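You operate a simulated robot arm through the tools that you are given. There is no shell and no other tool.

The job below is to be done with a simulated robot arm. You get a single attempt, and the scene is never put back.

JOB
Put things in order on the desk top. At the end: the cream number block from the desk top is in the silver small bowl; the gold brass weight is in the beige pale bowl; the orange jar (marked "DRY") stands where the cream number block stood; the yellow tilt sensor from the desk top stands on top of the blue bar; whatever was shut is shut again. Leave all else as you found it, and nothing knocked over.

It is judged by the outcome, as a careful person would: the job done as asked, and still so three seconds after it is handed in. It fails if anything else is knocked over, pushed out of place, dropped, spilled or broken.

ROBOT AND FRAMES
A 7-joint arm with a two-finger parallel gripper, fixed in place. Base frame: the origin is at the foot of the arm, x ahead of it, y to its left, z up; the work surface is at about z = 0. Lengths are in cm, angles in degrees, forces in N, time in s.
With the tool pointing down near the work surface it reaches from about 24 to 62 cm from the base axis. Its first joint turns from -66.0 to 66.0 degrees. Payload 2.6 kg.
The TCP is the grasp point between the finger pads, 3 cm short of the fingertips. In the tool frame z runs along the fingers and y along their closing line. The gripper opens to 9.4 cm. The fingers are 2.8 cm wide and 1 cm thick; the gripper's body (5 by 9.6 cm) begins 5.5 cm behind the TCP.
Orientation is that of the tool frame in the base frame, as a unit quaternion [x, y, z, w]. With the fingers straight down and closing along the base's y, the tool's x points along the base's -x, its y along +y and its z along -z.

CONTROLS
- The arm moves only by the tool apply_moves. Its argument "rows" is a list of rows, each an object (a shift or turn left out is 0, a gripper value left out holds the last) with "delta_pos": the shift along the tool's x, y, z in units of 30 mm (1.0 is 30 mm), a list of three; "rot": the turn, a rotation vector about the tool's x, y, z in units of 4 degrees (1.0 is 4 degrees), a list of three. In form: [{"delta_pos": [tx, ty, tz], "rot": [wx, wy, wz]}, ...]. A call has 1 to 20 rows; each row shifts and turns the commanded pose from where the row before left it, along the tool's axes as they then stand. "jaw" is the finger opening in cm, from 0 to 9.4, set as the call begins (left out, the last holds). A call with a number of a shift or a turn outside -1 to 1 is refused whole. Rows are played at 5 a second. More than 5 cm and 8.6 degrees between two rows, or a gripper value outside its range, and nothing of the call is played. Where a pose cannot be reached the arm comes as near as it can. A force on the tool above 40 N (or 10 N above the force at the start of the call, whichever is more), or a blocked arm, ends the call early, and 0.2 s more pass. The fingers move at their own pace (about 7.2 cm/s each) and stop on an object; they squeeze with about 28 N. The grip force told is the motor's: it shows also when the fingers shut on nothing. Time passes only in rows, and 0.2 s behind the last, so rows that do not move let the fingers close. The reply holds the time, the measured pose of the TCP, the force on the tool along the base axes, the opening and the grip force, in the units named above and with some noise, with the torque about the TCP (base axes, N m) and any sound that the robot's microphone picked up.
- Cameras (640 x 400 px; columns grow to the right, rows downward): "scene" is fixed at [3.31, 43.12, 56.31]; the picture's right is [-0.79, -0.61, 0.00], its down [-0.35, 0.45, -0.82] and it looks along [0.50, -0.65, -0.57] (base axes); focal length 313 px, centre (320, 200). "wrist" rides on the gripper at [7.6, 1.4, -10.2] in the tool frame; the picture's right is [-0.18, 0.98, 0.00], its down [-0.75, -0.14, -0.64] and it looks along [-0.63, -0.12, 0.77] (tool axes); focal length 243 px, centre (320, 200). There is no depth. A picture from a camera that has moved, and an enlarged one, comes with that camera's place and axes in the base frame and with its lens.
- get_image(camera): a new picture of that camera. No time passes.
- close_up(camera, box): a new picture of the part [left, top, right, bottom] of that camera's present view, enlarged. No time passes.
- close_job(): hands the job in; it is judged then, once.

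Nothing tells you positions but the pictures and the camera data. Unless the task says otherwise, let go and move clear before handing in.

The tools are called as a command line: name --argument value ..., lists and objects as JSON in quotes. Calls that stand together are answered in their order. apply_moves: Moves the arm, as the interface text tells. Its arguments: {"type":"object","properties":{"rows":{"type":"array"},"jaw":{"type":"number"}},"required":["rows"]} The other tools are called the same way: get_image (camera) takes a picture; close_up (camera, box) takes an enlarged picture of a part of a camera's view; close_job () hands the job in.

At the start:

```text
clock: 0.0
tcp_pos: [41.84, -8.55, 32.85]
orientation: [0.0, 1.0, -0.001, 0.0]
wrist_force: [0.2, 0.1, 0.4]
moment: [0.01, 0.04, 0.01]
gripper_width: 9.41
grasp_force: 0.1
```

scene: 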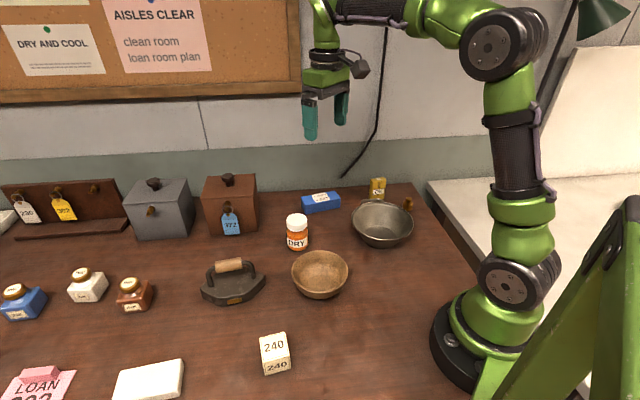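
wrist: 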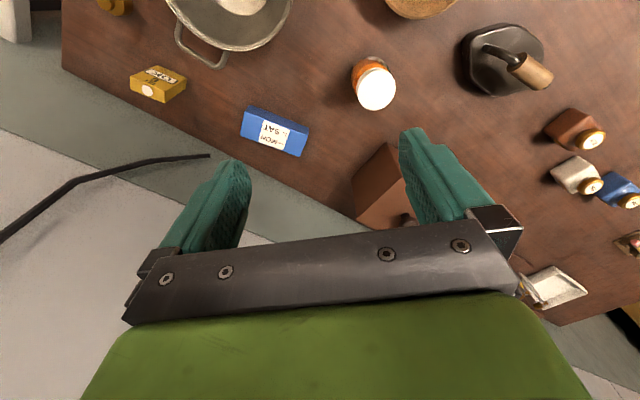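

I see a desk with two lidded boxes, two bowls, a jar, a cream block, a blue bar and small yellow and brass items. I'll look closer before moving anything.

close_up --camera "scene" --box '[280, 160, 440, 260]'

close_up --camera "scene" --box '[100, 160, 280, 260]'

close_up --camera "scene" --box '[180, 240, 380, 390]'

close_up --camera "scene" --box '[0, 170, 200, 400]'

close_up --camera "wrist" --box '[60, 0, 420, 225]'

close_up --camera "scene" --box '[0, 0, 300, 110]'

```text
4.00 times, centred on (360, 210) of scene
camera zoom: at [3.31, 43.12, 56.31], right [-0.79, -0.61, 0.0], down [-0.35, 0.45, -0.82], along [0.5, -0.65, -0.57], focal length 1253 px, centre (160, 160)
```

zoom: 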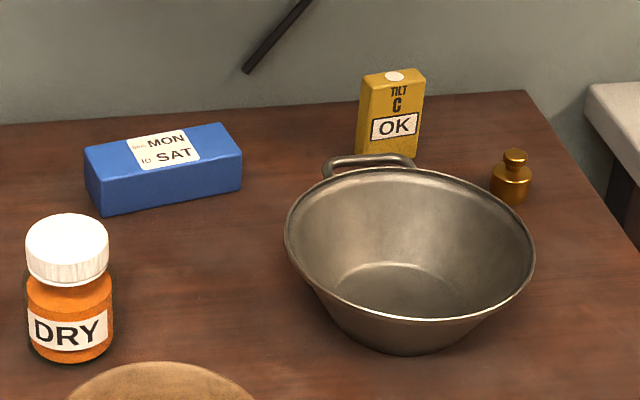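

```text
3.56 times, centred on (190, 210) of scene
camera zoom: at [3.31, 43.12, 56.31], right [-0.79, -0.61, 0.0], down [-0.35, 0.45, -0.82], along [0.5, -0.65, -0.57], focal length 1114 px, centre (782, 164)
```

zoom: 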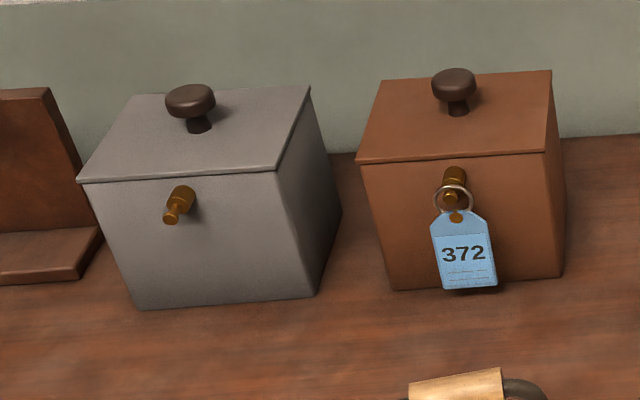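

```text
2.67 times, centred on (280, 315) of scene
camera zoom: at [3.31, 43.12, 56.31], right [-0.79, -0.61, 0.0], down [-0.35, 0.45, -0.82], along [0.5, -0.65, -0.57], focal length 835 px, centre (427, -107)
```

zoom: 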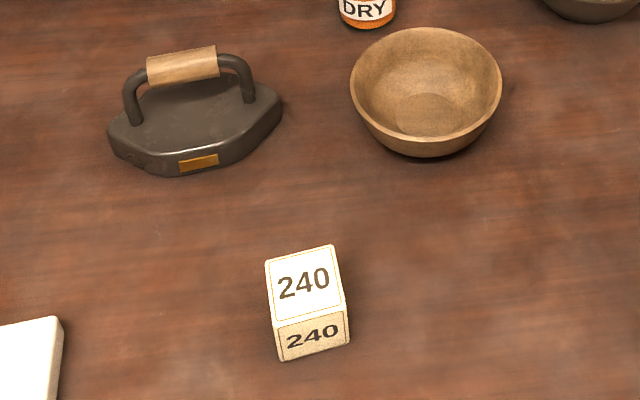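

```text
1.74 times, centred on (100, 285) of scene
camera zoom: at [3.31, 43.12, 56.31], right [-0.79, -0.61, 0.0], down [-0.35, 0.45, -0.82], along [0.5, -0.65, -0.57], focal length 545 px, centre (703, 52)
```

zoom: 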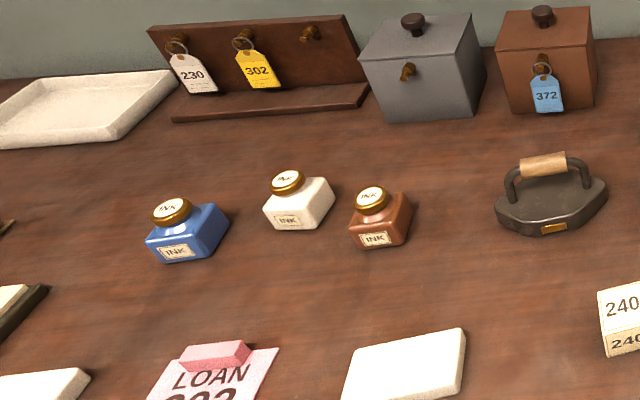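

```text
1.78 times, centred on (240, 112) of wrist
camera zoom: at [34.32, -7.06, 42.83], right [0.18, 0.98, 0.0], down [0.75, -0.14, 0.64], along [0.63, -0.12, -0.77], focal length 431 px, centre (462, 356)
```

zoom: 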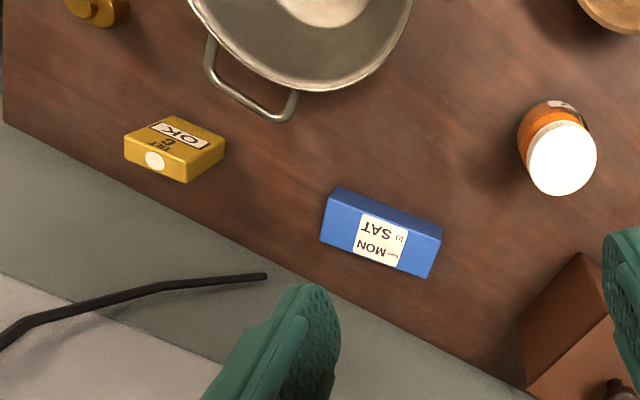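

```text
2.13 times, centred on (150, 55) of scene
camera zoom: at [3.31, 43.12, 56.31], right [-0.79, -0.61, 0.0], down [-0.35, 0.45, -0.82], along [0.5, -0.65, -0.57], focal length 668 px, centre (683, 509)
```

zoom: 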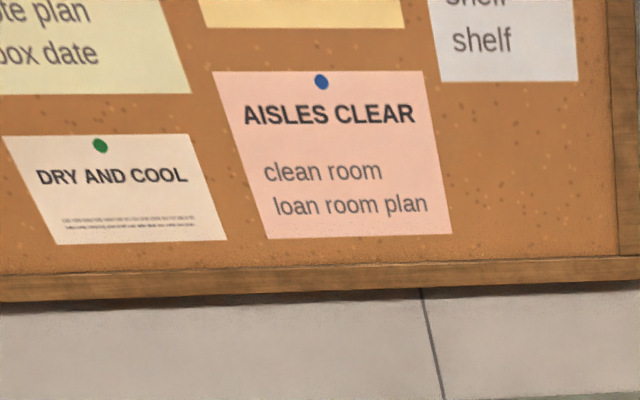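

The goal items all seem to be out in the open: cream block near (28, 24), silver bowl near (30, -18), brass weight near (29, -33), pale bowl near (32, 6) and jar near (45, -1). I'll bring the wrist camera closer to the back right corner to measure the sensor and bar.

apply_moves --rows '[{"delta_pos": [0.4, -0.83, 0.3]}, {"delta_pos": [0.4, -0.83, 0.3]}, {"delta_pos": [0.4, -0.83, 0.3]}, {"delta_pos": [0.4, -0.83, 0.3]}, {"delta_pos": [0.4, -0.83, 0.3]}, {"delta_pos": [0, 0, 0]}]'

get_image --camera "wrist"

get_image --camera "scene"

```text
clock: 1.4
tcp_pos: [35.71, -20.73, 28.49]
orientation: [0.0, 1.0, 0.0, 0.001]
wrist_force: [-0.2, 0.6, -0.4]
moment: [-0.03, -0.01, 0.01]
gripper_width: 9.38
grasp_force: 0.1
```

```text
taken
camera wrist: at [28.28, -19.3, 38.61], right [0.18, 0.98, 0.0], down [0.75, -0.14, 0.64], along [0.63, -0.12, -0.77], focal length 243 px, centre (320, 200)
```

wrist: 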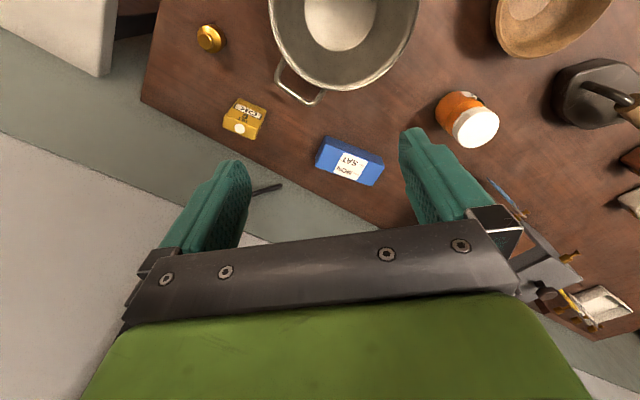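

```text
taken
```

scene: 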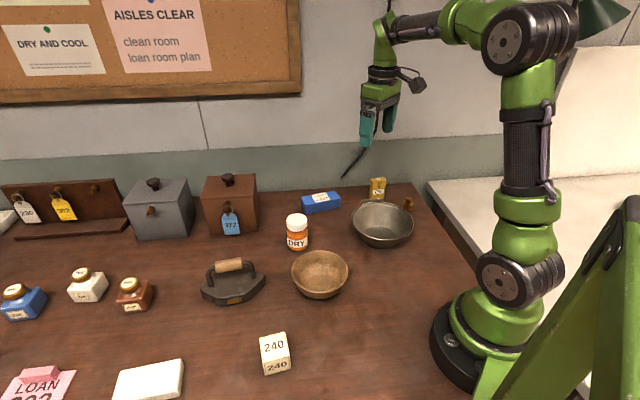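

The sensor, bar and weight are clear of each other in this view. I'll zoom in on each to measure it.

close_up --camera "wrist" --box '[180, 10, 340, 150]'

close_up --camera "wrist" --box '[300, 80, 420, 200]'

close_up --camera "scene" --box '[290, 170, 350, 220]'

close_up --camera "scene" --box '[360, 170, 420, 220]'

```text
2.86 times, centred on (260, 80) of wrist
camera zoom: at [28.28, -19.3, 38.61], right [0.18, 0.98, 0.0], down [0.75, -0.14, 0.64], along [0.63, -0.12, -0.77], focal length 693 px, centre (491, 543)
```

zoom: 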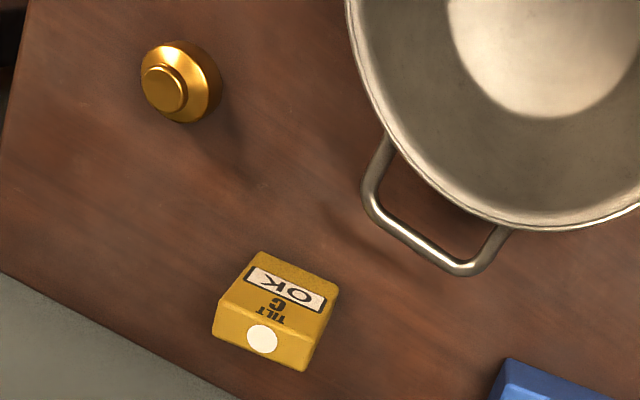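

```text
3.33 times, centred on (360, 140) of wrist
camera zoom: at [28.28, -19.3, 38.61], right [0.18, 0.98, 0.0], down [0.75, -0.14, 0.64], along [0.63, -0.12, -0.77], focal length 809 px, centre (187, 400)
```

zoom: 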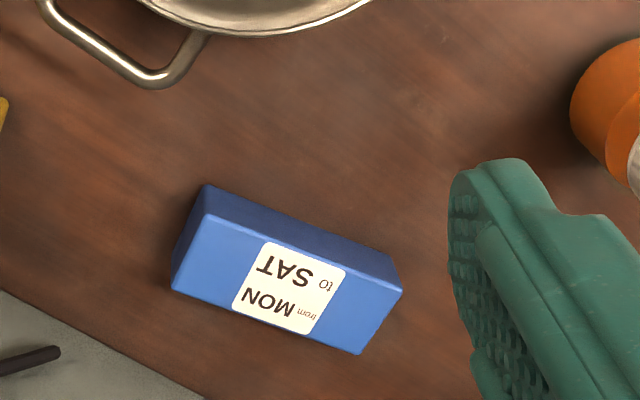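

```text
8.00 times, centred on (320, 195) of scene
camera zoom: at [3.31, 43.11, 56.31], right [-0.79, -0.61, 0.0], down [-0.35, 0.45, -0.82], along [0.5, -0.65, -0.57], focal length 2506 px, centre (320, 240)
```

zoom: 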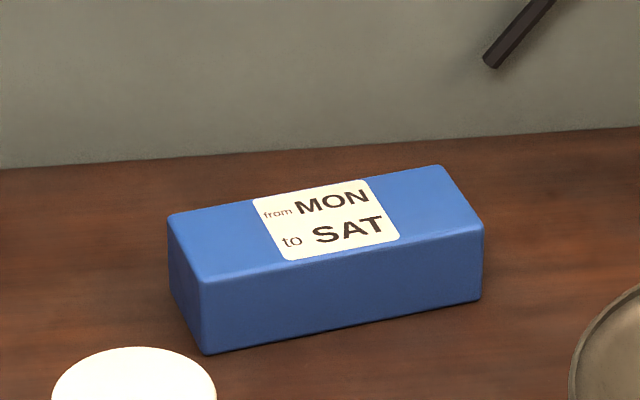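

```text
8.00 times, centred on (390, 195) of scene
camera zoom: at [3.31, 43.11, 56.31], right [-0.79, -0.61, 0.0], down [-0.35, 0.45, -0.82], along [0.5, -0.65, -0.57], focal length 2506 px, centre (-240, 240)
```

zoom: 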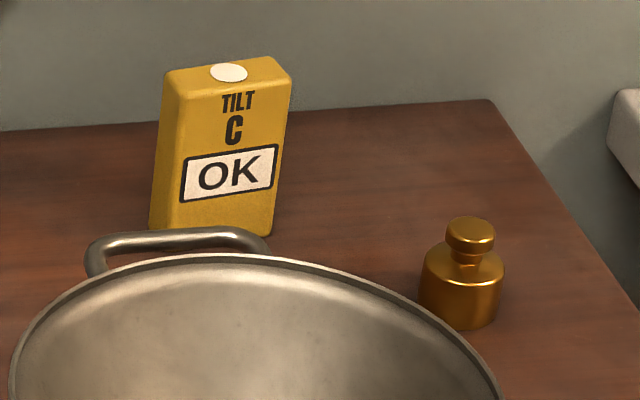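

The bar measures about 11×4.6×3.2 cm, centred near (50.5, -18.5). The sensor is about 4.2×2.1×7 cm near (39.8, -32.5), and both are turned about 55°. I'll start with the cream block at about (27.9, 24.1), crossing high above everything.

apply_moves --rows '[{"delta_pos": [0.163, 0.934, 0.2]}, {"delta_pos": [0.163, 0.934, 0.2]}, {"delta_pos": [0.163, 0.934, 0.2]}, {"delta_pos": [0.163, 0.934, 0.2]}, {"delta_pos": [0.163, 0.934, 0.2]}, {"delta_pos": [0.163, 0.934, 0.2]}, {"delta_pos": [0.163, 0.934, 0.2]}, {"delta_pos": [0.163, 0.934, 0.2]}, {"delta_pos": [0.163, 0.934, 0.2]}, {"delta_pos": [0.163, 0.934, 0.2]}, {"delta_pos": [0.163, 0.934, 0.2]}, {"delta_pos": [0.163, 0.934, 0.2]}, {"delta_pos": [0.163, 0.934, 0.2]}, {"delta_pos": [0.163, 0.934, 0.2]}, {"delta_pos": [0.163, 0.934, 0.2]}, {"delta_pos": [0.163, 0.934, 0.2]}, {"delta_pos": [0, 0, 0]}]'

apply_moves --rows '[{"rot": [0, 0, -0.98]}, {"rot": [0, 0, -0.98]}, {"rot": [0, 0, -0.98]}, {"rot": [0, 0, -0.98]}, {"rot": [0, 0, -0.98]}, {"rot": [0, 0, -0.98]}, {"rot": [0, 0, -0.98]}, {"rot": [0, 0, -0.98]}, {"rot": [0, 0, -0.98]}, {"rot": [0, 0, -0.98]}, {"rot": [0, 0, -0.98]}, {"rot": [0, 0, -0.98]}, {"rot": [0, 0, -0.98]}, {"rot": [0, 0, 0]}, {"rot": [0, 0, 0]}]'

get_image --camera "wrist"

get_image --camera "scene"

```text
clock: 5.0
tcp_pos: [27.87, 23.84, 18.7]
orientation: [0.001, 1.0, -0.001, 0.0]
wrist_force: [0.8, 0.4, -0.1]
moment: [0.01, 0.0, -0.01]
gripper_width: 9.4
grasp_force: 0.1
```

```text
clock: 8.2
tcp_pos: [28.0, 23.91, 18.54]
orientation: [-0.429, 0.903, 0.0, -0.001]
wrist_force: [-0.7, 0.6, -0.8]
moment: [-0.02, 0.0, 0.0]
gripper_width: 9.41
grasp_force: 0.1
```

```text
taken
camera wrist: at [22.2, 18.85, 28.67], right [-0.65, 0.76, 0.0], down [0.58, 0.5, 0.64], along [0.49, 0.42, -0.77], focal length 243 px, centre (320, 200)
```

wrist: 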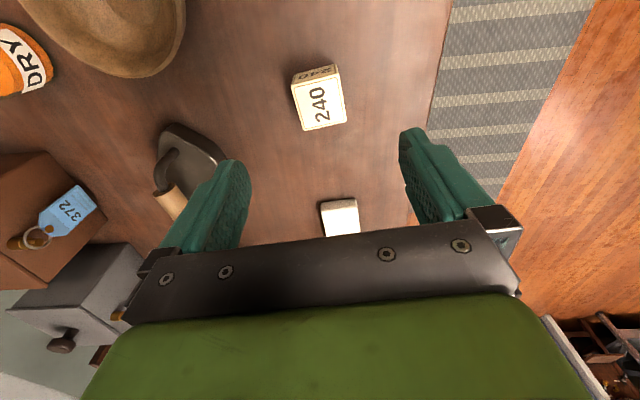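

```text
taken
```

scene: 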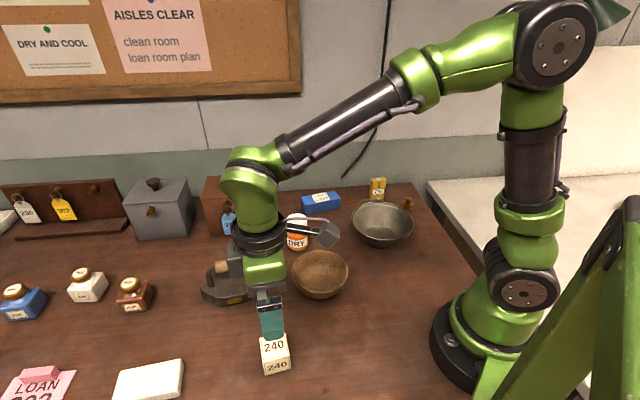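

The gripper is above the cream block and roughly aligned with it. I'll zoom in to check how well it is centred.

close_up --camera "wrist" --box '[260, 40, 380, 150]'

```text
3.64 times, centred on (320, 95) of wrist
camera zoom: at [22.2, 18.85, 28.67], right [-0.65, 0.76, 0.0], down [0.58, 0.5, 0.64], along [0.49, 0.42, -0.77], focal length 882 px, centre (320, 582)
```

zoom: 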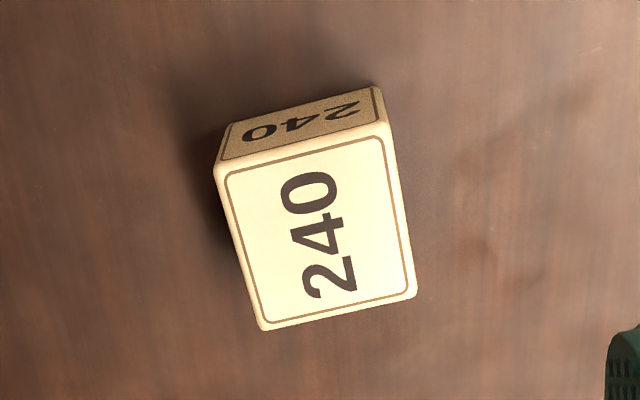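

The block's centre comes out at about (28.3, 24.1) with its edges at about 143°. I'll trim the yaw, go down and grip it.

apply_moves --rows '[{"delta_pos": [-0.123, -0.03, 0], "rot": [0, 0, -0.5]}, {"delta_pos": [0, 0, 0.7]}, {"delta_pos": [0, 0, 0.7]}, {"delta_pos": [0, 0, 0.7]}, {"delta_pos": [0, 0, 0.7]}, {"delta_pos": [0, 0, 0.7]}, {"delta_pos": [0, 0, 0.7]}, {"delta_pos": [0, 0, 0.4]}, {"delta_pos": [0, 0, 0.3]}, {"delta_pos": [0, 0, 0]}, {"delta_pos": [0, 0, 0]}]' --jaw 8.0

get_image --camera "scene"

get_image --camera "wrist"

```text
clock: 10.6
tcp_pos: [28.16, 24.02, 3.73]
orientation: [-0.446, 0.895, 0.001, 0.0]
wrist_force: [-0.1, 0.1, -0.6]
moment: [-0.05, 0.01, 0.01]
gripper_width: 8.0
grasp_force: 0.0
```

```text
taken
```

scene: 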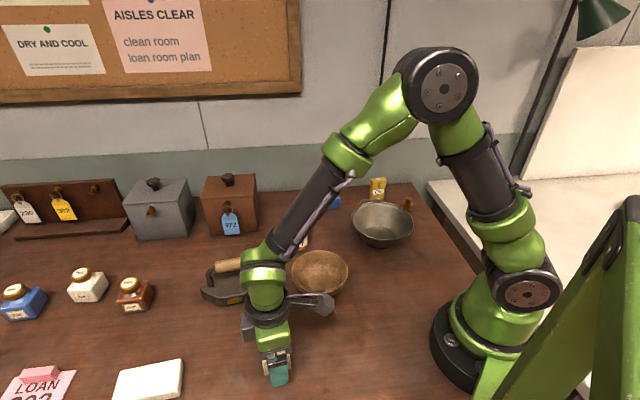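

```text
taken
camera wrist: at [22.6, 18.83, 13.97], right [-0.67, 0.74, 0.0], down [0.57, 0.52, 0.64], along [0.47, 0.43, -0.77], focal length 243 px, centre (320, 200)
```

wrist: 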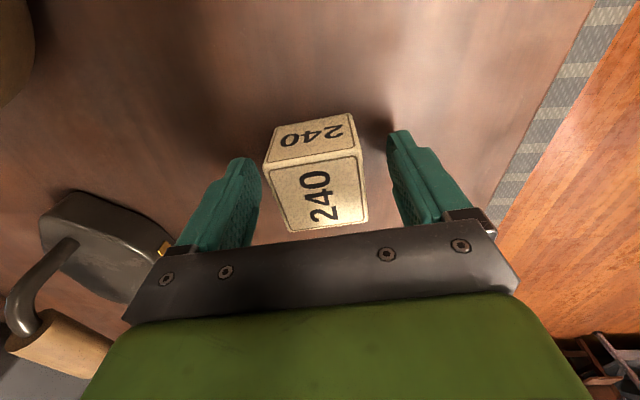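

The block sits between the fingers and is well centred. Closing now.

apply_moves --rows '[{}, {}, {}, {}, {}]' --jaw 3.5

```text
clock: 11.8
tcp_pos: [28.14, 24.06, 3.86]
orientation: [-0.446, 0.895, 0.0, 0.0]
wrist_force: [0.2, 0.2, -0.8]
moment: [-0.01, 0.01, 0.01]
gripper_width: 5.08
grasp_force: 27.8
```

The grip reads 5.08 cm, a bit wider than I measured. I'll check the view before lifting.

close_up --camera "wrist" --box '[160, 80, 480, 280]'

close_up --camera "scene" --box '[230, 310, 330, 400]'

```text
2.00 times, centred on (320, 180) of wrist
camera zoom: at [22.6, 18.83, 13.98], right [-0.67, 0.74, 0.0], down [0.57, 0.52, 0.64], along [0.47, 0.43, -0.77], focal length 485 px, centre (320, 240)
```

zoom: 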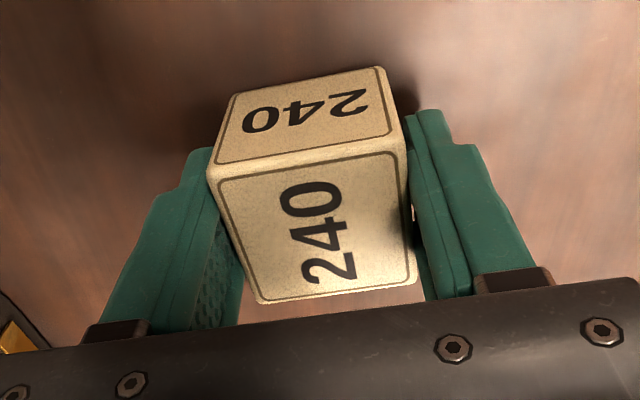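

```text
4.44 times, centred on (280, 355) of scene
camera zoom: at [3.31, 43.12, 56.31], right [-0.79, -0.61, 0.0], down [-0.35, 0.45, -0.82], along [0.5, -0.65, -0.57], focal length 1392 px, centre (498, -489)
```

zoom: 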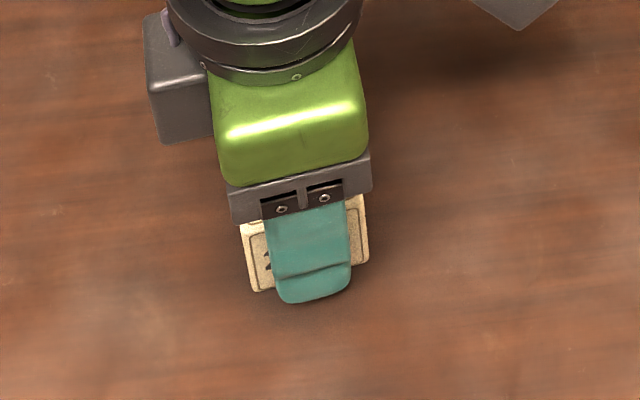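

The block's rounded edges explain the difference: it is nearer 5 cm, and it is held square. I'll lift it and turn the wrist back to neutral.

apply_moves --rows '[{"delta_pos": [0, 0, -0.3]}, {"delta_pos": [0, 0, -0.9]}, {"delta_pos": [0, 0, -0.9]}, {"delta_pos": [0, 0, -0.9]}, {"delta_pos": [0, 0, -0.9]}, {"delta_pos": [0, 0, -0.5]}, {"rot": [0, 0, 1]}, {"rot": [0, 0, 1]}, {"rot": [0, 0, 1]}, {"rot": [0, 0, 1]}, {"rot": [0, 0, 1]}, {"rot": [0, 0, 1]}, {"rot": [0, 0, 1]}, {"rot": [0, 0, 1]}, {"rot": [0, 0, 1]}, {"rot": [0, 0, 1]}, {"rot": [0, 0, 1]}, {"rot": [0, 0, 1]}, {"rot": [0, 0, 1]}, {"rot": [0, 0, 0]}]'

get_image --camera "scene"

get_image --camera "wrist"

```text
clock: 16.0
tcp_pos: [28.28, 24.01, 17.07]
orientation: [-0.008, 1.0, 0.0, 0.0]
wrist_force: [-0.2, 0.2, -0.3]
moment: [0.02, -0.02, -0.04]
gripper_width: 5.07
grasp_force: 27.9
```

```text
taken
```

scene: 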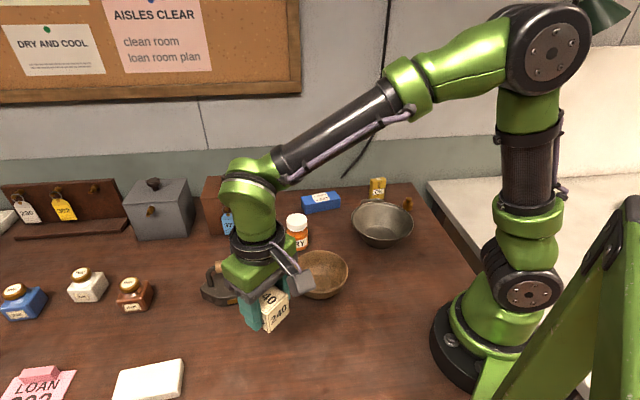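

```text
taken
camera wrist: at [20.72, 25.41, 27.28], right [0.17, 0.99, 0.0], down [0.76, -0.13, 0.64], along [0.63, -0.11, -0.77], focal length 243 px, centre (320, 200)
```

wrist: 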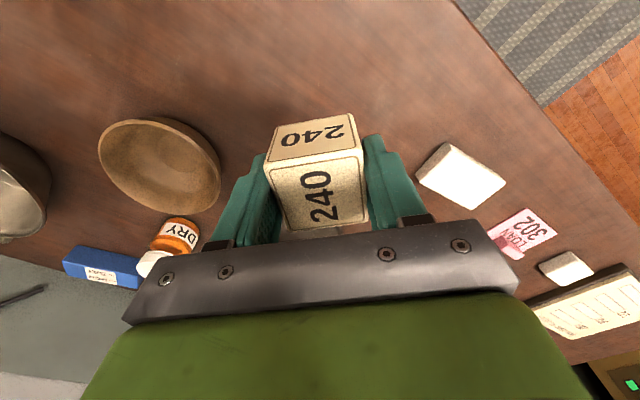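

The block is held securely. Next I carry it across to above the silver bowl, near (30, -18).

apply_moves --rows '[{"delta_pos": [-0.038, -0.6, 0]}, {"delta_pos": [-0.038, -0.9, 0]}, {"delta_pos": [-0.038, -0.9, 0]}, {"delta_pos": [-0.038, -0.9, 0]}, {"delta_pos": [-0.038, -0.9, 0]}, {"delta_pos": [-0.038, -0.9, 0]}, {"delta_pos": [-0.038, -0.9, 0]}, {"delta_pos": [-0.038, -0.9, 0]}, {"delta_pos": [-0.038, -0.9, 0]}, {"delta_pos": [-0.038, -0.9, 0]}, {"delta_pos": [-0.038, -0.9, 0]}, {"delta_pos": [-0.038, -0.9, 0]}, {"delta_pos": [-0.038, -0.9, 0]}, {"delta_pos": [-0.038, -0.9, 0]}, {"delta_pos": [-0.038, -0.9, 0]}, {"delta_pos": [-0.038, -0.9, 0]}, {}, {}]'

get_image --camera "scene"

get_image --camera "wrist"

```text
clock: 19.8
tcp_pos: [30.5, -18.35, 17.29]
orientation: [-0.009, 1.0, -0.001, 0.0]
wrist_force: [1.1, -0.4, -0.6]
moment: [-0.01, -0.01, 0.0]
gripper_width: 5.02
grasp_force: 28.0
```

```text
taken
```

scene: 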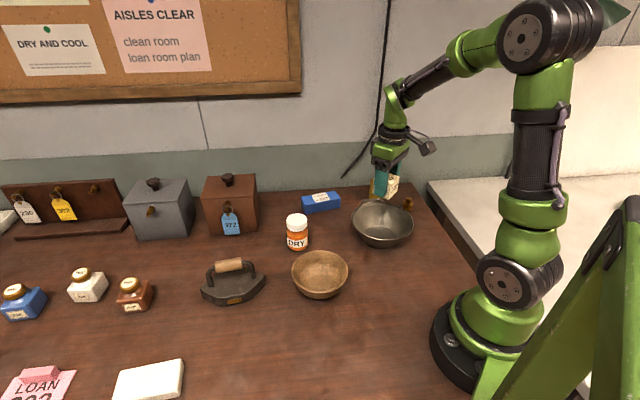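

```text
taken
camera wrist: at [23.03, -16.94, 27.37], right [0.17, 0.99, 0.0], down [0.76, -0.13, 0.64], along [0.63, -0.11, -0.77], focal length 243 px, centre (320, 200)
```

wrist: 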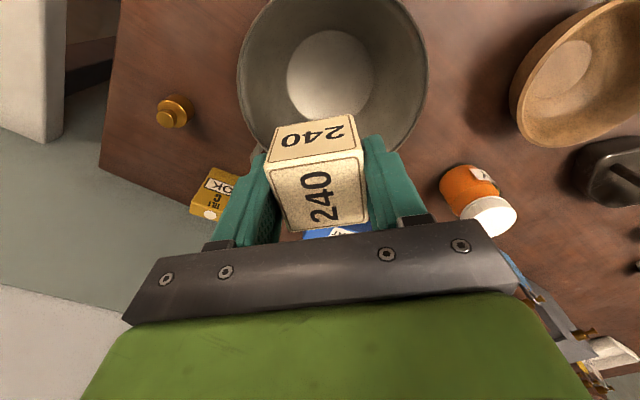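

I'm above the silver bowl, but the wrist view suggests its centre is nearer (29.2, -17.0). I'll zoom to confirm before lowering.

close_up --camera "wrist" --box '[220, 0, 440, 180]'

close_up --camera "scene" --box '[340, 130, 440, 260]'

```text
2.22 times, centred on (330, 90) of wrist
camera zoom: at [23.03, -16.94, 27.37], right [0.17, 0.99, 0.0], down [0.76, -0.13, 0.64], along [0.63, -0.11, -0.77], focal length 539 px, centre (298, 444)
```

zoom: 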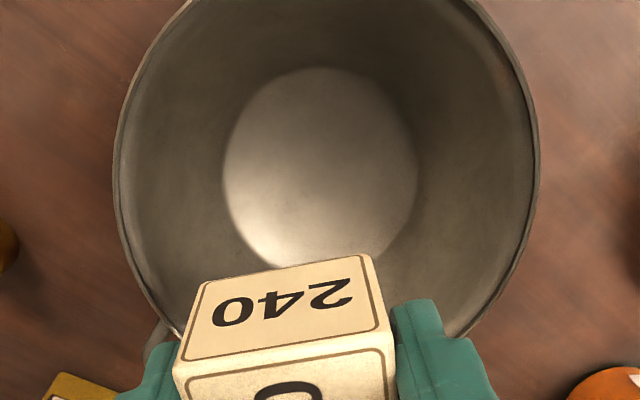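

```text
3.08 times, centred on (390, 195) of scene
camera zoom: at [3.32, 43.11, 56.31], right [-0.79, -0.61, 0.0], down [-0.35, 0.45, -0.82], along [0.5, -0.65, -0.57], focal length 964 px, centre (105, 215)
```

zoom: 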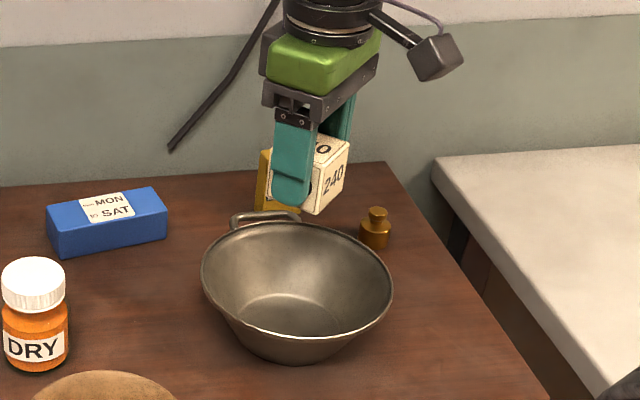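

The bowl centre is confirmed at about (29.2, -17.1). I'll shift over and lower the block into it.

apply_moves --rows '[{"delta_pos": [0.22, 0.21, 0]}, {"delta_pos": [0.21, 0.21, 0]}, {}, {"delta_pos": [0, 0, 0.6]}, {"delta_pos": [0, 0, 0.7]}, {"delta_pos": [0, 0, 0.7]}, {"delta_pos": [0, 0, 0.7]}, {"delta_pos": [0, 0, 0.6]}, {"delta_pos": [0, 0, 0.4]}, {"delta_pos": [0, 0, 0.3]}, {}, {}]'

get_image --camera "scene"

get_image --camera "wrist"

```text
clock: 22.4
tcp_pos: [29.61, -16.84, 5.2]
orientation: [-0.009, 1.0, 0.0, 0.0]
wrist_force: [-0.5, 0.5, 0.2]
moment: [-0.02, 0.02, 0.01]
gripper_width: 5.09
grasp_force: 27.6
```

```text
taken
```

scene: 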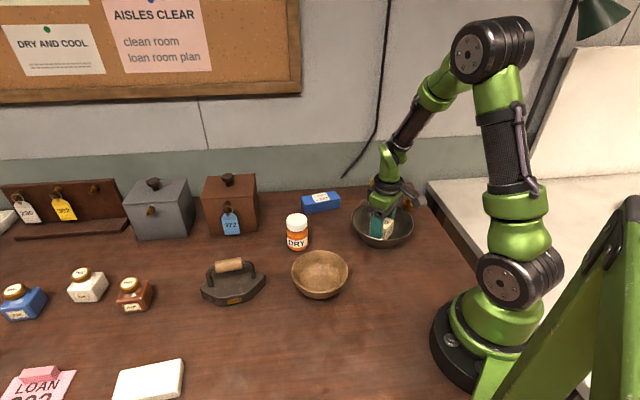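

```text
taken
camera wrist: at [21.97, -15.54, 15.3], right [0.17, 0.99, 0.0], down [0.76, -0.13, 0.64], along [0.63, -0.11, -0.77], focal length 243 px, centre (320, 200)
```

wrist: 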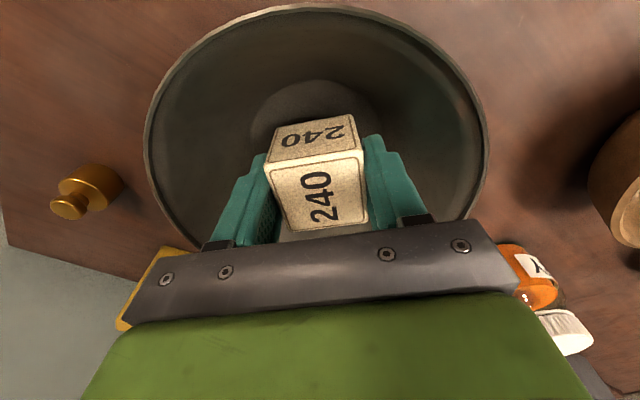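

The block hangs over the centre of the bowl floor, about 1 cm up. I'll lower it slowly until it touches.

apply_moves --rows '[{"delta_pos": [0, 0, 0.1]}, {"delta_pos": [0, 0, 0.1]}, {}]'

```text
clock: 23.2
tcp_pos: [29.41, -16.89, 4.42]
orientation: [-0.008, 1.0, 0.0, 0.0]
wrist_force: [0.5, 0.1, -0.9]
moment: [0.01, 0.01, 0.0]
gripper_width: 5.04
grasp_force: 28.4
```

apply_moves --rows '[{"delta_pos": [0, 0, 0.05]}, {}]'

close_up --camera "scene" --box '[340, 180, 440, 260]'

```text
clock: 23.8
tcp_pos: [29.48, -17.04, 4.46]
orientation: [-0.007, 1.0, -0.001, 0.0]
wrist_force: [0.3, 0.2, -0.2]
moment: [0.01, -0.02, 0.01]
gripper_width: 5.09
grasp_force: 27.7
```

```text
5.00 times, centred on (390, 220) of scene
camera zoom: at [3.31, 43.12, 56.31], right [-0.79, -0.61, 0.0], down [-0.35, 0.45, -0.82], along [0.5, -0.65, -0.57], focal length 1566 px, centre (-30, 100)
```

zoom: 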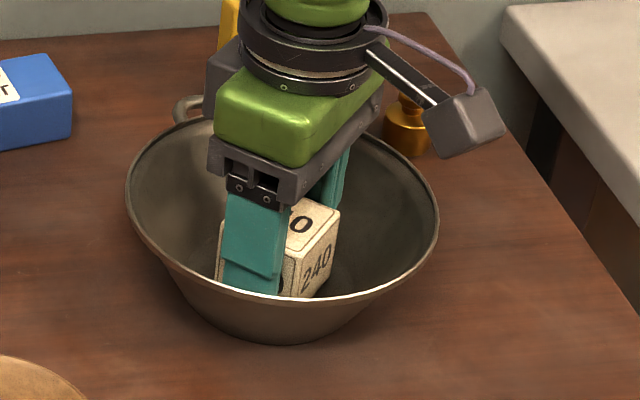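

No contact is registering yet, so I'll keep lowering in small steps.

apply_moves --rows '[{"delta_pos": [0, 0, 0.05]}, {}, {}]'

apply_moves --rows '[{"delta_pos": [0, 0, 0.04]}, {}, {}]'

```text
clock: 24.6
tcp_pos: [29.46, -17.04, 4.36]
orientation: [-0.008, 1.0, 0.0, 0.001]
wrist_force: [0.2, -0.2, 5.2]
moment: [0.07, 0.02, 0.0]
gripper_width: 5.08
grasp_force: 28.5
```

```text
clock: 25.4
tcp_pos: [29.45, -17.01, 4.19]
orientation: [-0.008, 1.0, -0.001, 0.002]
wrist_force: [-4.6, -0.6, 29.6]
moment: [0.03, -0.04, -0.04]
gripper_width: 5.06
grasp_force: 28.1
```

The block has touched the bowl floor. I'll ease off the pressure and open the fingers just enough to release it.

apply_moves --rows '[{"delta_pos": [0, 0, -0.045]}, {}]'

apply_moves --rows '[{}, {}, {}]' --jaw 6.4

get_image --camera "wrist"

```text
clock: 26.0
tcp_pos: [29.44, -16.81, 4.22]
orientation: [-0.009, 1.0, -0.001, -0.001]
wrist_force: [1.5, -1.9, 4.5]
moment: [-0.08, -0.17, 0.02]
gripper_width: 5.05
grasp_force: 27.7
```

```text
clock: 26.8
tcp_pos: [29.38, -17.0, 4.19]
orientation: [-0.009, 1.0, 0.0, 0.0]
wrist_force: [0.6, 0.0, -0.5]
moment: [-0.01, -0.01, -0.02]
gripper_width: 6.39
grasp_force: 0.1
```

```text
taken
camera wrist: at [21.95, -15.61, 14.35], right [0.17, 0.99, 0.0], down [0.76, -0.13, 0.64], along [0.63, -0.11, -0.77], focal length 243 px, centre (320, 200)
```

wrist: 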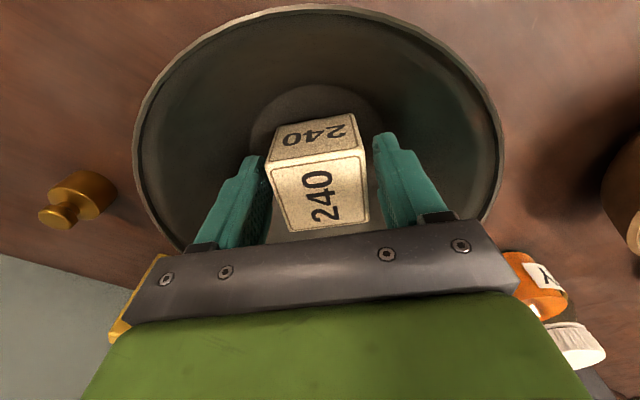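

The block rests in the bowl. I'll rise clear and go over to the brass weight near (29.8, -33.8).

apply_moves --rows '[{"delta_pos": [0, 0, -0.3]}, {"delta_pos": [0, 0, -0.8]}, {"delta_pos": [0, 0, -0.9]}, {"delta_pos": [0, 0, -0.9]}, {"delta_pos": [0, 0, -0.9]}, {"delta_pos": [0, 0, -0.7]}, {"delta_pos": [-0.02, -0.93, 0]}, {"delta_pos": [-0.02, -0.93, 0]}, {"delta_pos": [-0.02, -0.93, 0]}, {"delta_pos": [-0.02, -0.93, 0]}, {"delta_pos": [-0.02, -0.93, 0]}, {"delta_pos": [-0.02, -0.93, 0]}, {}, {}]'

get_image --camera "wrist"

get_image --camera "scene"

```text
clock: 29.8
tcp_pos: [30.21, -33.56, 17.63]
orientation: [-0.009, 1.0, 0.0, 0.0]
wrist_force: [-0.1, -0.9, -0.7]
moment: [-0.02, 0.01, 0.01]
gripper_width: 6.39
grasp_force: 0.0
```

```text
taken
camera wrist: at [22.72, -32.27, 27.8], right [0.17, 0.99, 0.0], down [0.76, -0.13, 0.64], along [0.63, -0.11, -0.77], focal length 243 px, centre (320, 200)
```

wrist: 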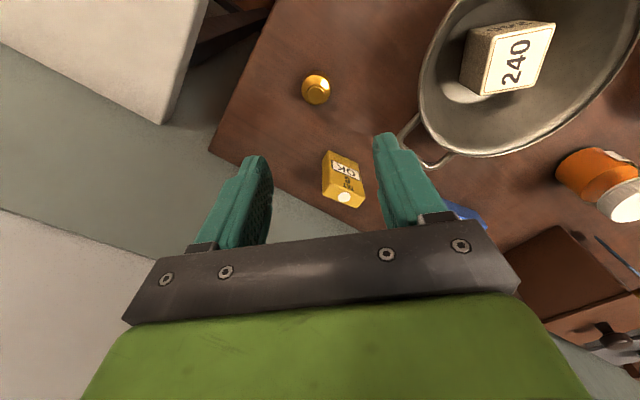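

```text
taken
```

scene: 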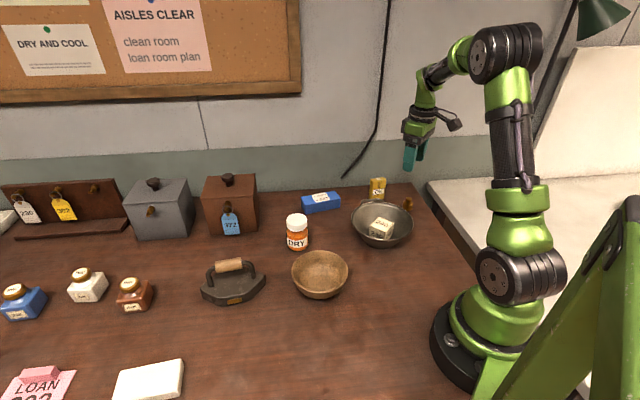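

close_up --camera "wrist" --box '[276, 50, 376, 220]'

close_up --camera "scene" --box '[340, 165, 440, 255]'

```text
2.35 times, centred on (326, 135) of wrist
camera zoom: at [22.72, -32.27, 27.8], right [0.17, 0.99, 0.0], down [0.76, -0.13, 0.64], along [0.63, -0.11, -0.77], focal length 571 px, centre (306, 353)
```

zoom: 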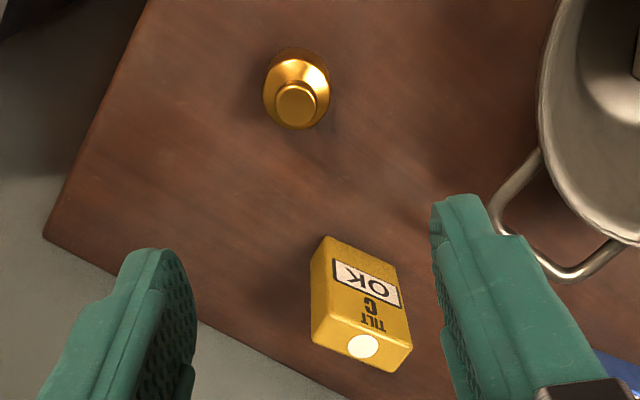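

```text
4.44 times, centred on (390, 210) of scene
camera zoom: at [3.31, 43.11, 56.31], right [-0.79, -0.61, 0.0], down [-0.35, 0.45, -0.82], along [0.5, -0.65, -0.57], focal length 1392 px, centre (9, 156)
```

zoom: 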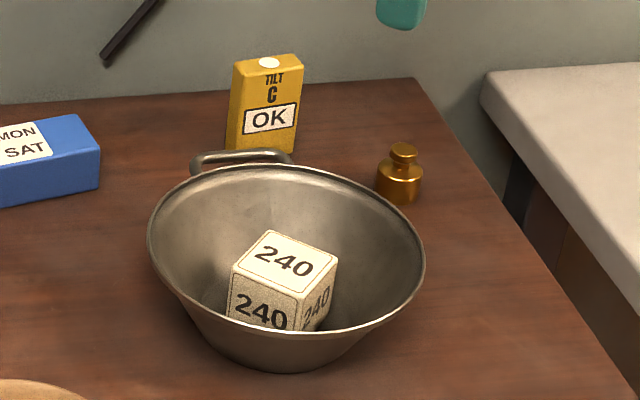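

The brass weight is at about (29.55, -33.9). I'll line up over it and go down with the fingers straddling its body.

apply_moves --rows '[{"delta_pos": [0.25, -0.12, 0]}, {}, {"delta_pos": [0, 0, 0.8]}, {"delta_pos": [0, 0, 0.8]}, {"delta_pos": [0, 0, 0.8]}, {"delta_pos": [0, 0, 0.6]}, {}, {}]'

get_image --camera "wrist"

get_image --camera "scene"

```text
clock: 31.6
tcp_pos: [29.21, -34.11, 8.66]
orientation: [-0.007, 1.0, -0.001, -0.001]
wrist_force: [0.1, 0.2, -0.4]
moment: [0.02, 0.01, -0.01]
gripper_width: 6.41
grasp_force: 0.2
```

```text
taken
camera wrist: at [21.63, -32.73, 18.82], right [0.17, 0.99, 0.0], down [0.76, -0.13, 0.64], along [0.63, -0.11, -0.77], focal length 243 px, centre (320, 200)
```

wrist: 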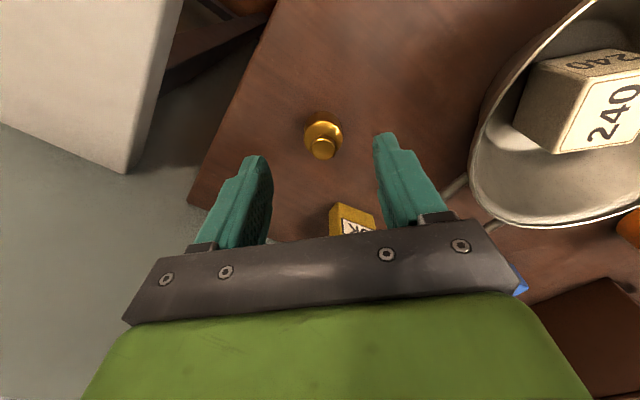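

```text
taken
```

scene: 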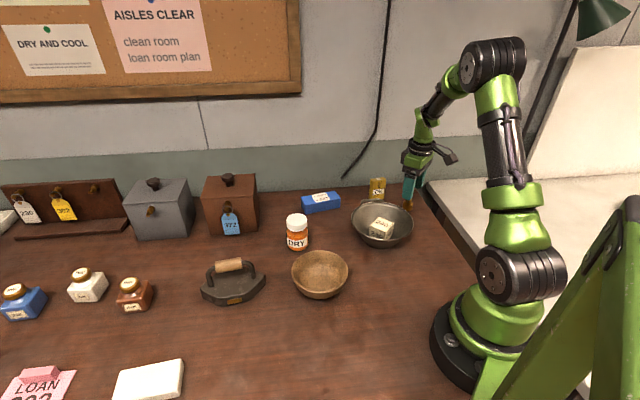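

Nearly centred, so a small trim and then the final descent.

apply_moves --rows '[{"delta_pos": [-0.12, 0.05, 0]}, {}, {"delta_pos": [0, 0, 0.5]}, {"delta_pos": [0, 0, 0.5]}, {"delta_pos": [0, 0, 0.4]}, {"delta_pos": [0, 0, 0.22]}, {}, {}]'

get_image --camera "wrist"

close_up --camera "scene" --box '[340, 140, 480, 240]'

```text
clock: 33.4
tcp_pos: [29.53, -33.84, 3.98]
orientation: [-0.009, 1.0, 0.0, 0.0]
wrist_force: [-0.1, -0.2, 0.1]
moment: [0.01, 0.04, 0.03]
gripper_width: 6.4
grasp_force: 0.1
```

```text
taken
camera wrist: at [22.0, -32.6, 14.02], right [0.17, 0.99, 0.0], down [0.76, -0.13, 0.64], along [0.63, -0.11, -0.77], focal length 243 px, centre (320, 200)
```

wrist: 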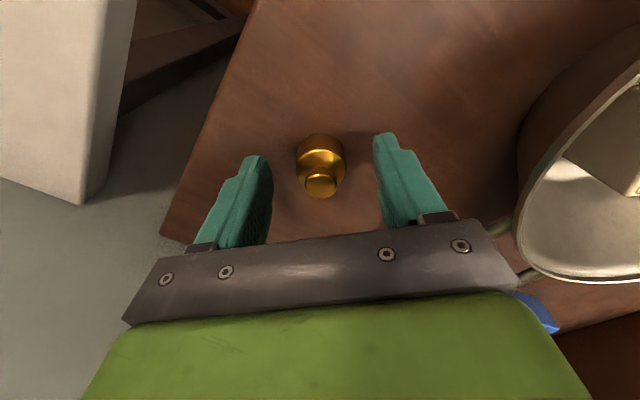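

```text
4.00 times, centred on (410, 190) of scene
camera zoom: at [3.31, 43.12, 56.31], right [-0.79, -0.61, 0.0], down [-0.35, 0.45, -0.82], along [0.5, -0.65, -0.57], focal length 1253 px, centre (-40, 240)
```

zoom: 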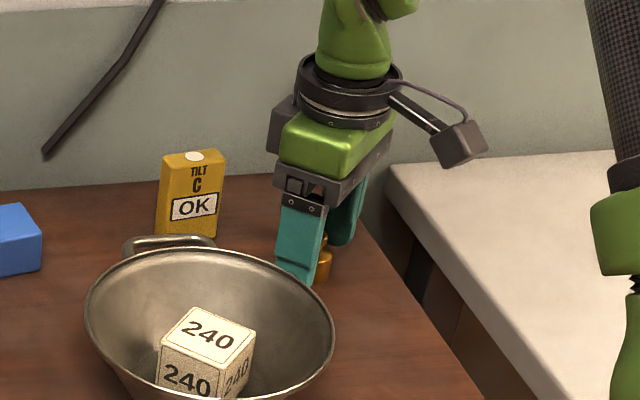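

The weight is between the fingers. I'll lower slightly and close.

apply_moves --rows '[{"delta_pos": [0, 0, 0.1]}, {}]'

apply_moves --rows '[{}, {}, {}, {}, {}]' --jaw 2.0

get_image --camera "wrist"

```text
clock: 34.0
tcp_pos: [29.59, -34.02, 3.61]
orientation: [-0.008, 1.0, 0.0, 0.0]
wrist_force: [-0.2, -0.5, -0.1]
moment: [0.0, -0.01, 0.03]
gripper_width: 6.39
grasp_force: 0.0
```

```text
clock: 35.2
tcp_pos: [29.58, -34.07, 3.7]
orientation: [-0.008, 1.0, 0.0, 0.0]
wrist_force: [0.1, -0.6, 0.4]
moment: [-0.02, 0.0, 0.05]
gripper_width: 2.88
grasp_force: 28.2
```

```text
taken
camera wrist: at [22.04, -32.62, 13.75], right [0.17, 0.99, 0.0], down [0.76, -0.13, 0.64], along [0.63, -0.11, -0.77], focal length 243 px, centre (320, 200)
```

wrist: 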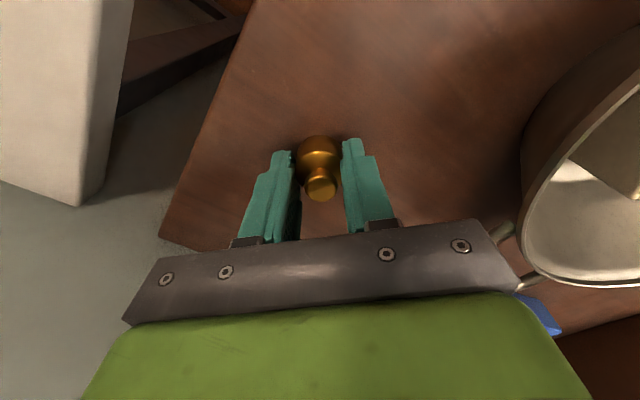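

The weight is gripped at 2.9 cm. I'll lift it and carry it high across to the pale bowl near (31.7, 5.9).

apply_moves --rows '[{"delta_pos": [0, 0, -0.3]}, {"delta_pos": [0, 0, -0.9]}, {"delta_pos": [0, 0, -1]}, {"delta_pos": [0, 0, -1]}, {"delta_pos": [0, 0, -0.9]}, {"delta_pos": [0, 0, -0.4]}, {"delta_pos": [-0.062, 0.6, 0]}, {"delta_pos": [-0.062, 0.9, 0]}, {"delta_pos": [-0.062, 0.9, 0]}]'

apply_moves --rows '[{"delta_pos": [-0.062, 0.9, 0]}, {"delta_pos": [-0.062, 0.9, 0]}, {"delta_pos": [-0.062, 0.9, 0]}, {"delta_pos": [-0.062, 0.9, 0]}, {"delta_pos": [-0.062, 0.9, 0]}, {"delta_pos": [-0.062, 0.9, 0]}, {"delta_pos": [-0.062, 0.9, 0]}, {"delta_pos": [-0.062, 0.9, 0]}, {"delta_pos": [-0.062, 0.9, 0]}, {"delta_pos": [-0.062, 0.9, 0]}, {"delta_pos": [-0.062, 0.9, 0]}, {"delta_pos": [-0.062, 0.9, 0]}, {}, {}]'

get_image --camera "wrist"

get_image --camera "scene"

```text
clock: 37.2
tcp_pos: [29.91, -26.78, 17.03]
orientation: [-0.008, 1.0, 0.0, 0.0]
wrist_force: [0.2, 0.2, -2.0]
moment: [-0.03, -0.04, 0.02]
gripper_width: 2.85
grasp_force: 28.3
```

```text
clock: 40.2
tcp_pos: [31.88, 5.68, 17.31]
orientation: [-0.009, 1.0, -0.001, 0.0]
wrist_force: [0.7, -0.2, -1.5]
moment: [-0.02, -0.06, -0.01]
gripper_width: 2.88
grasp_force: 28.2
```

```text
taken
camera wrist: at [24.37, 7.09, 27.33], right [0.17, 0.99, 0.0], down [0.76, -0.13, 0.64], along [0.63, -0.11, -0.77], focal length 243 px, centre (320, 200)
```

wrist: 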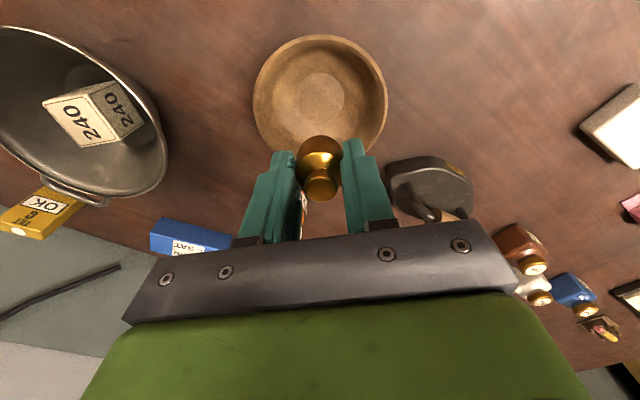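

```text
taken
```

scene: 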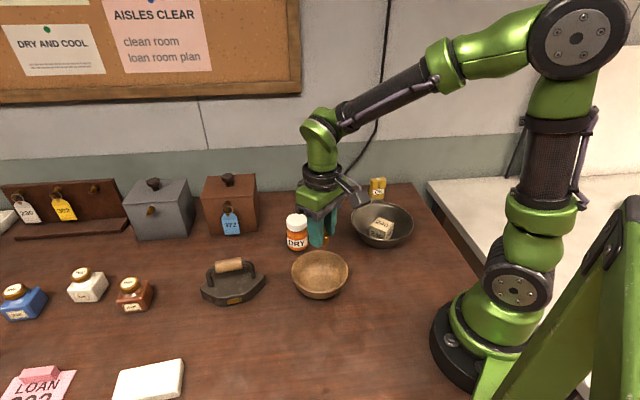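

The pale bowl's centre is at about (32.4, 5.7). A small trim, then I'll lower the weight in.

apply_moves --rows '[{"delta_pos": [-0.08, -0.01, 0]}, {}, {"delta_pos": [0, 0, 0.7]}, {"delta_pos": [0, 0, 0.8]}, {"delta_pos": [0, 0, 0.8]}, {"delta_pos": [0, 0, 0.8]}, {"delta_pos": [0, 0, 0.5]}, {"delta_pos": [0, 0, 0.3]}, {}, {}]'

get_image --camera "wrist"

close_up --camera "scene" --box '[260, 220, 380, 310]'

```text
clock: 42.4
tcp_pos: [31.95, 5.59, 5.3]
orientation: [-0.008, 1.0, 0.0, 0.0]
wrist_force: [0.0, -0.6, -2.0]
moment: [0.01, -0.03, 0.03]
gripper_width: 2.87
grasp_force: 28.1
```

```text
taken
camera wrist: at [24.44, 6.92, 15.41], right [0.17, 0.99, 0.0], down [0.76, -0.13, 0.64], along [0.63, -0.11, -0.77], focal length 243 px, centre (320, 200)
```

wrist: 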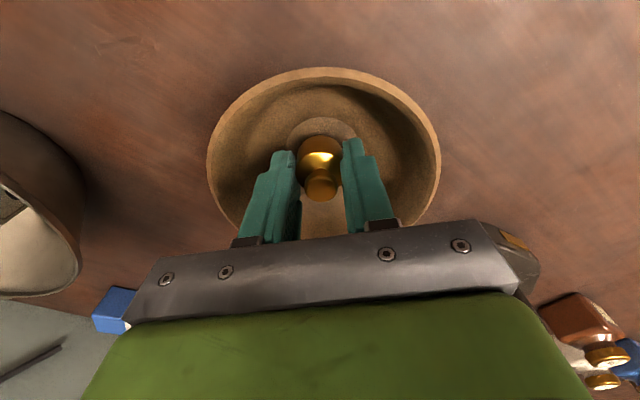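

```text
4.44 times, centred on (320, 265) of scene
camera zoom: at [3.31, 43.12, 56.31], right [-0.79, -0.61, 0.0], down [-0.35, 0.45, -0.82], along [0.5, -0.65, -0.57], focal length 1392 px, centre (320, -89)
```

zoom: 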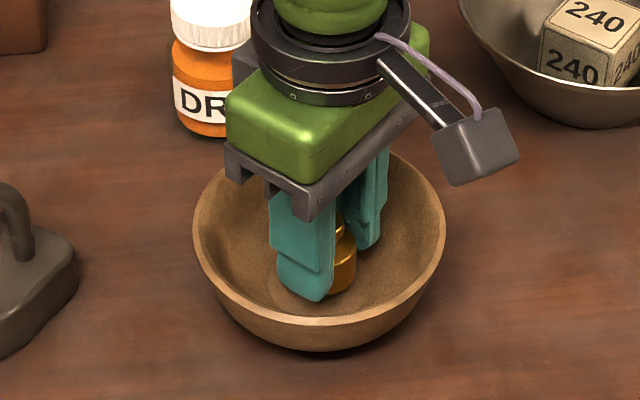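

The weight is inside the bowl, about 1 cm above the floor. I'll nudge it 0.4 cm forward to centre it, then lower gently.

apply_moves --rows '[{"delta_pos": [-0.12, 0.02, 0]}, {"delta_pos": [0, 0, 0.1]}, {}, {}]'

apply_moves --rows '[{"delta_pos": [0, 0, 0.07]}, {}, {}]'

get_image --camera "wrist"

```text
clock: 43.4
tcp_pos: [32.41, 5.82, 4.97]
orientation: [-0.009, 1.0, -0.001, 0.001]
wrist_force: [1.4, 0.4, -1.2]
moment: [0.01, -0.03, 0.02]
gripper_width: 2.86
grasp_force: 27.9
```

```text
clock: 44.2
tcp_pos: [32.37, 5.76, 4.75]
orientation: [-0.009, 1.0, 0.0, 0.0]
wrist_force: [0.1, 0.2, -1.0]
moment: [0.0, -0.02, 0.02]
gripper_width: 2.84
grasp_force: 28.3
```

```text
taken
camera wrist: at [24.88, 7.03, 14.96], right [0.17, 0.99, 0.0], down [0.76, -0.13, 0.64], along [0.63, -0.11, -0.77], focal length 243 px, centre (320, 200)
```

wrist: 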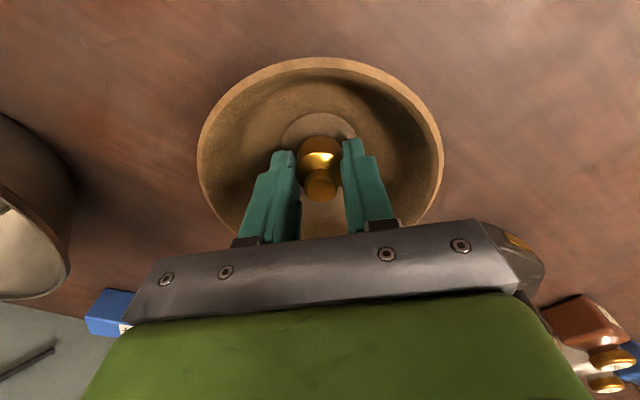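

apply_moves --rows '[{"delta_pos": [0, 0, 0.05]}, {}, {}]'

apply_moves --rows '[{"delta_pos": [0, 0, 0.03]}, {}, {}]'

```text
clock: 45.0
tcp_pos: [32.5, 5.69, 4.62]
orientation: [-0.008, 1.0, 0.001, 0.0]
wrist_force: [-1.1, -0.1, -1.2]
moment: [-0.01, 0.01, -0.02]
gripper_width: 2.85
grasp_force: 27.5
```

```text
clock: 45.8
tcp_pos: [32.46, 5.66, 4.52]
orientation: [-0.009, 1.0, 0.0, -0.001]
wrist_force: [0.4, 0.3, -0.8]
moment: [0.04, 0.01, -0.02]
gripper_width: 2.87
grasp_force: 28.2
```

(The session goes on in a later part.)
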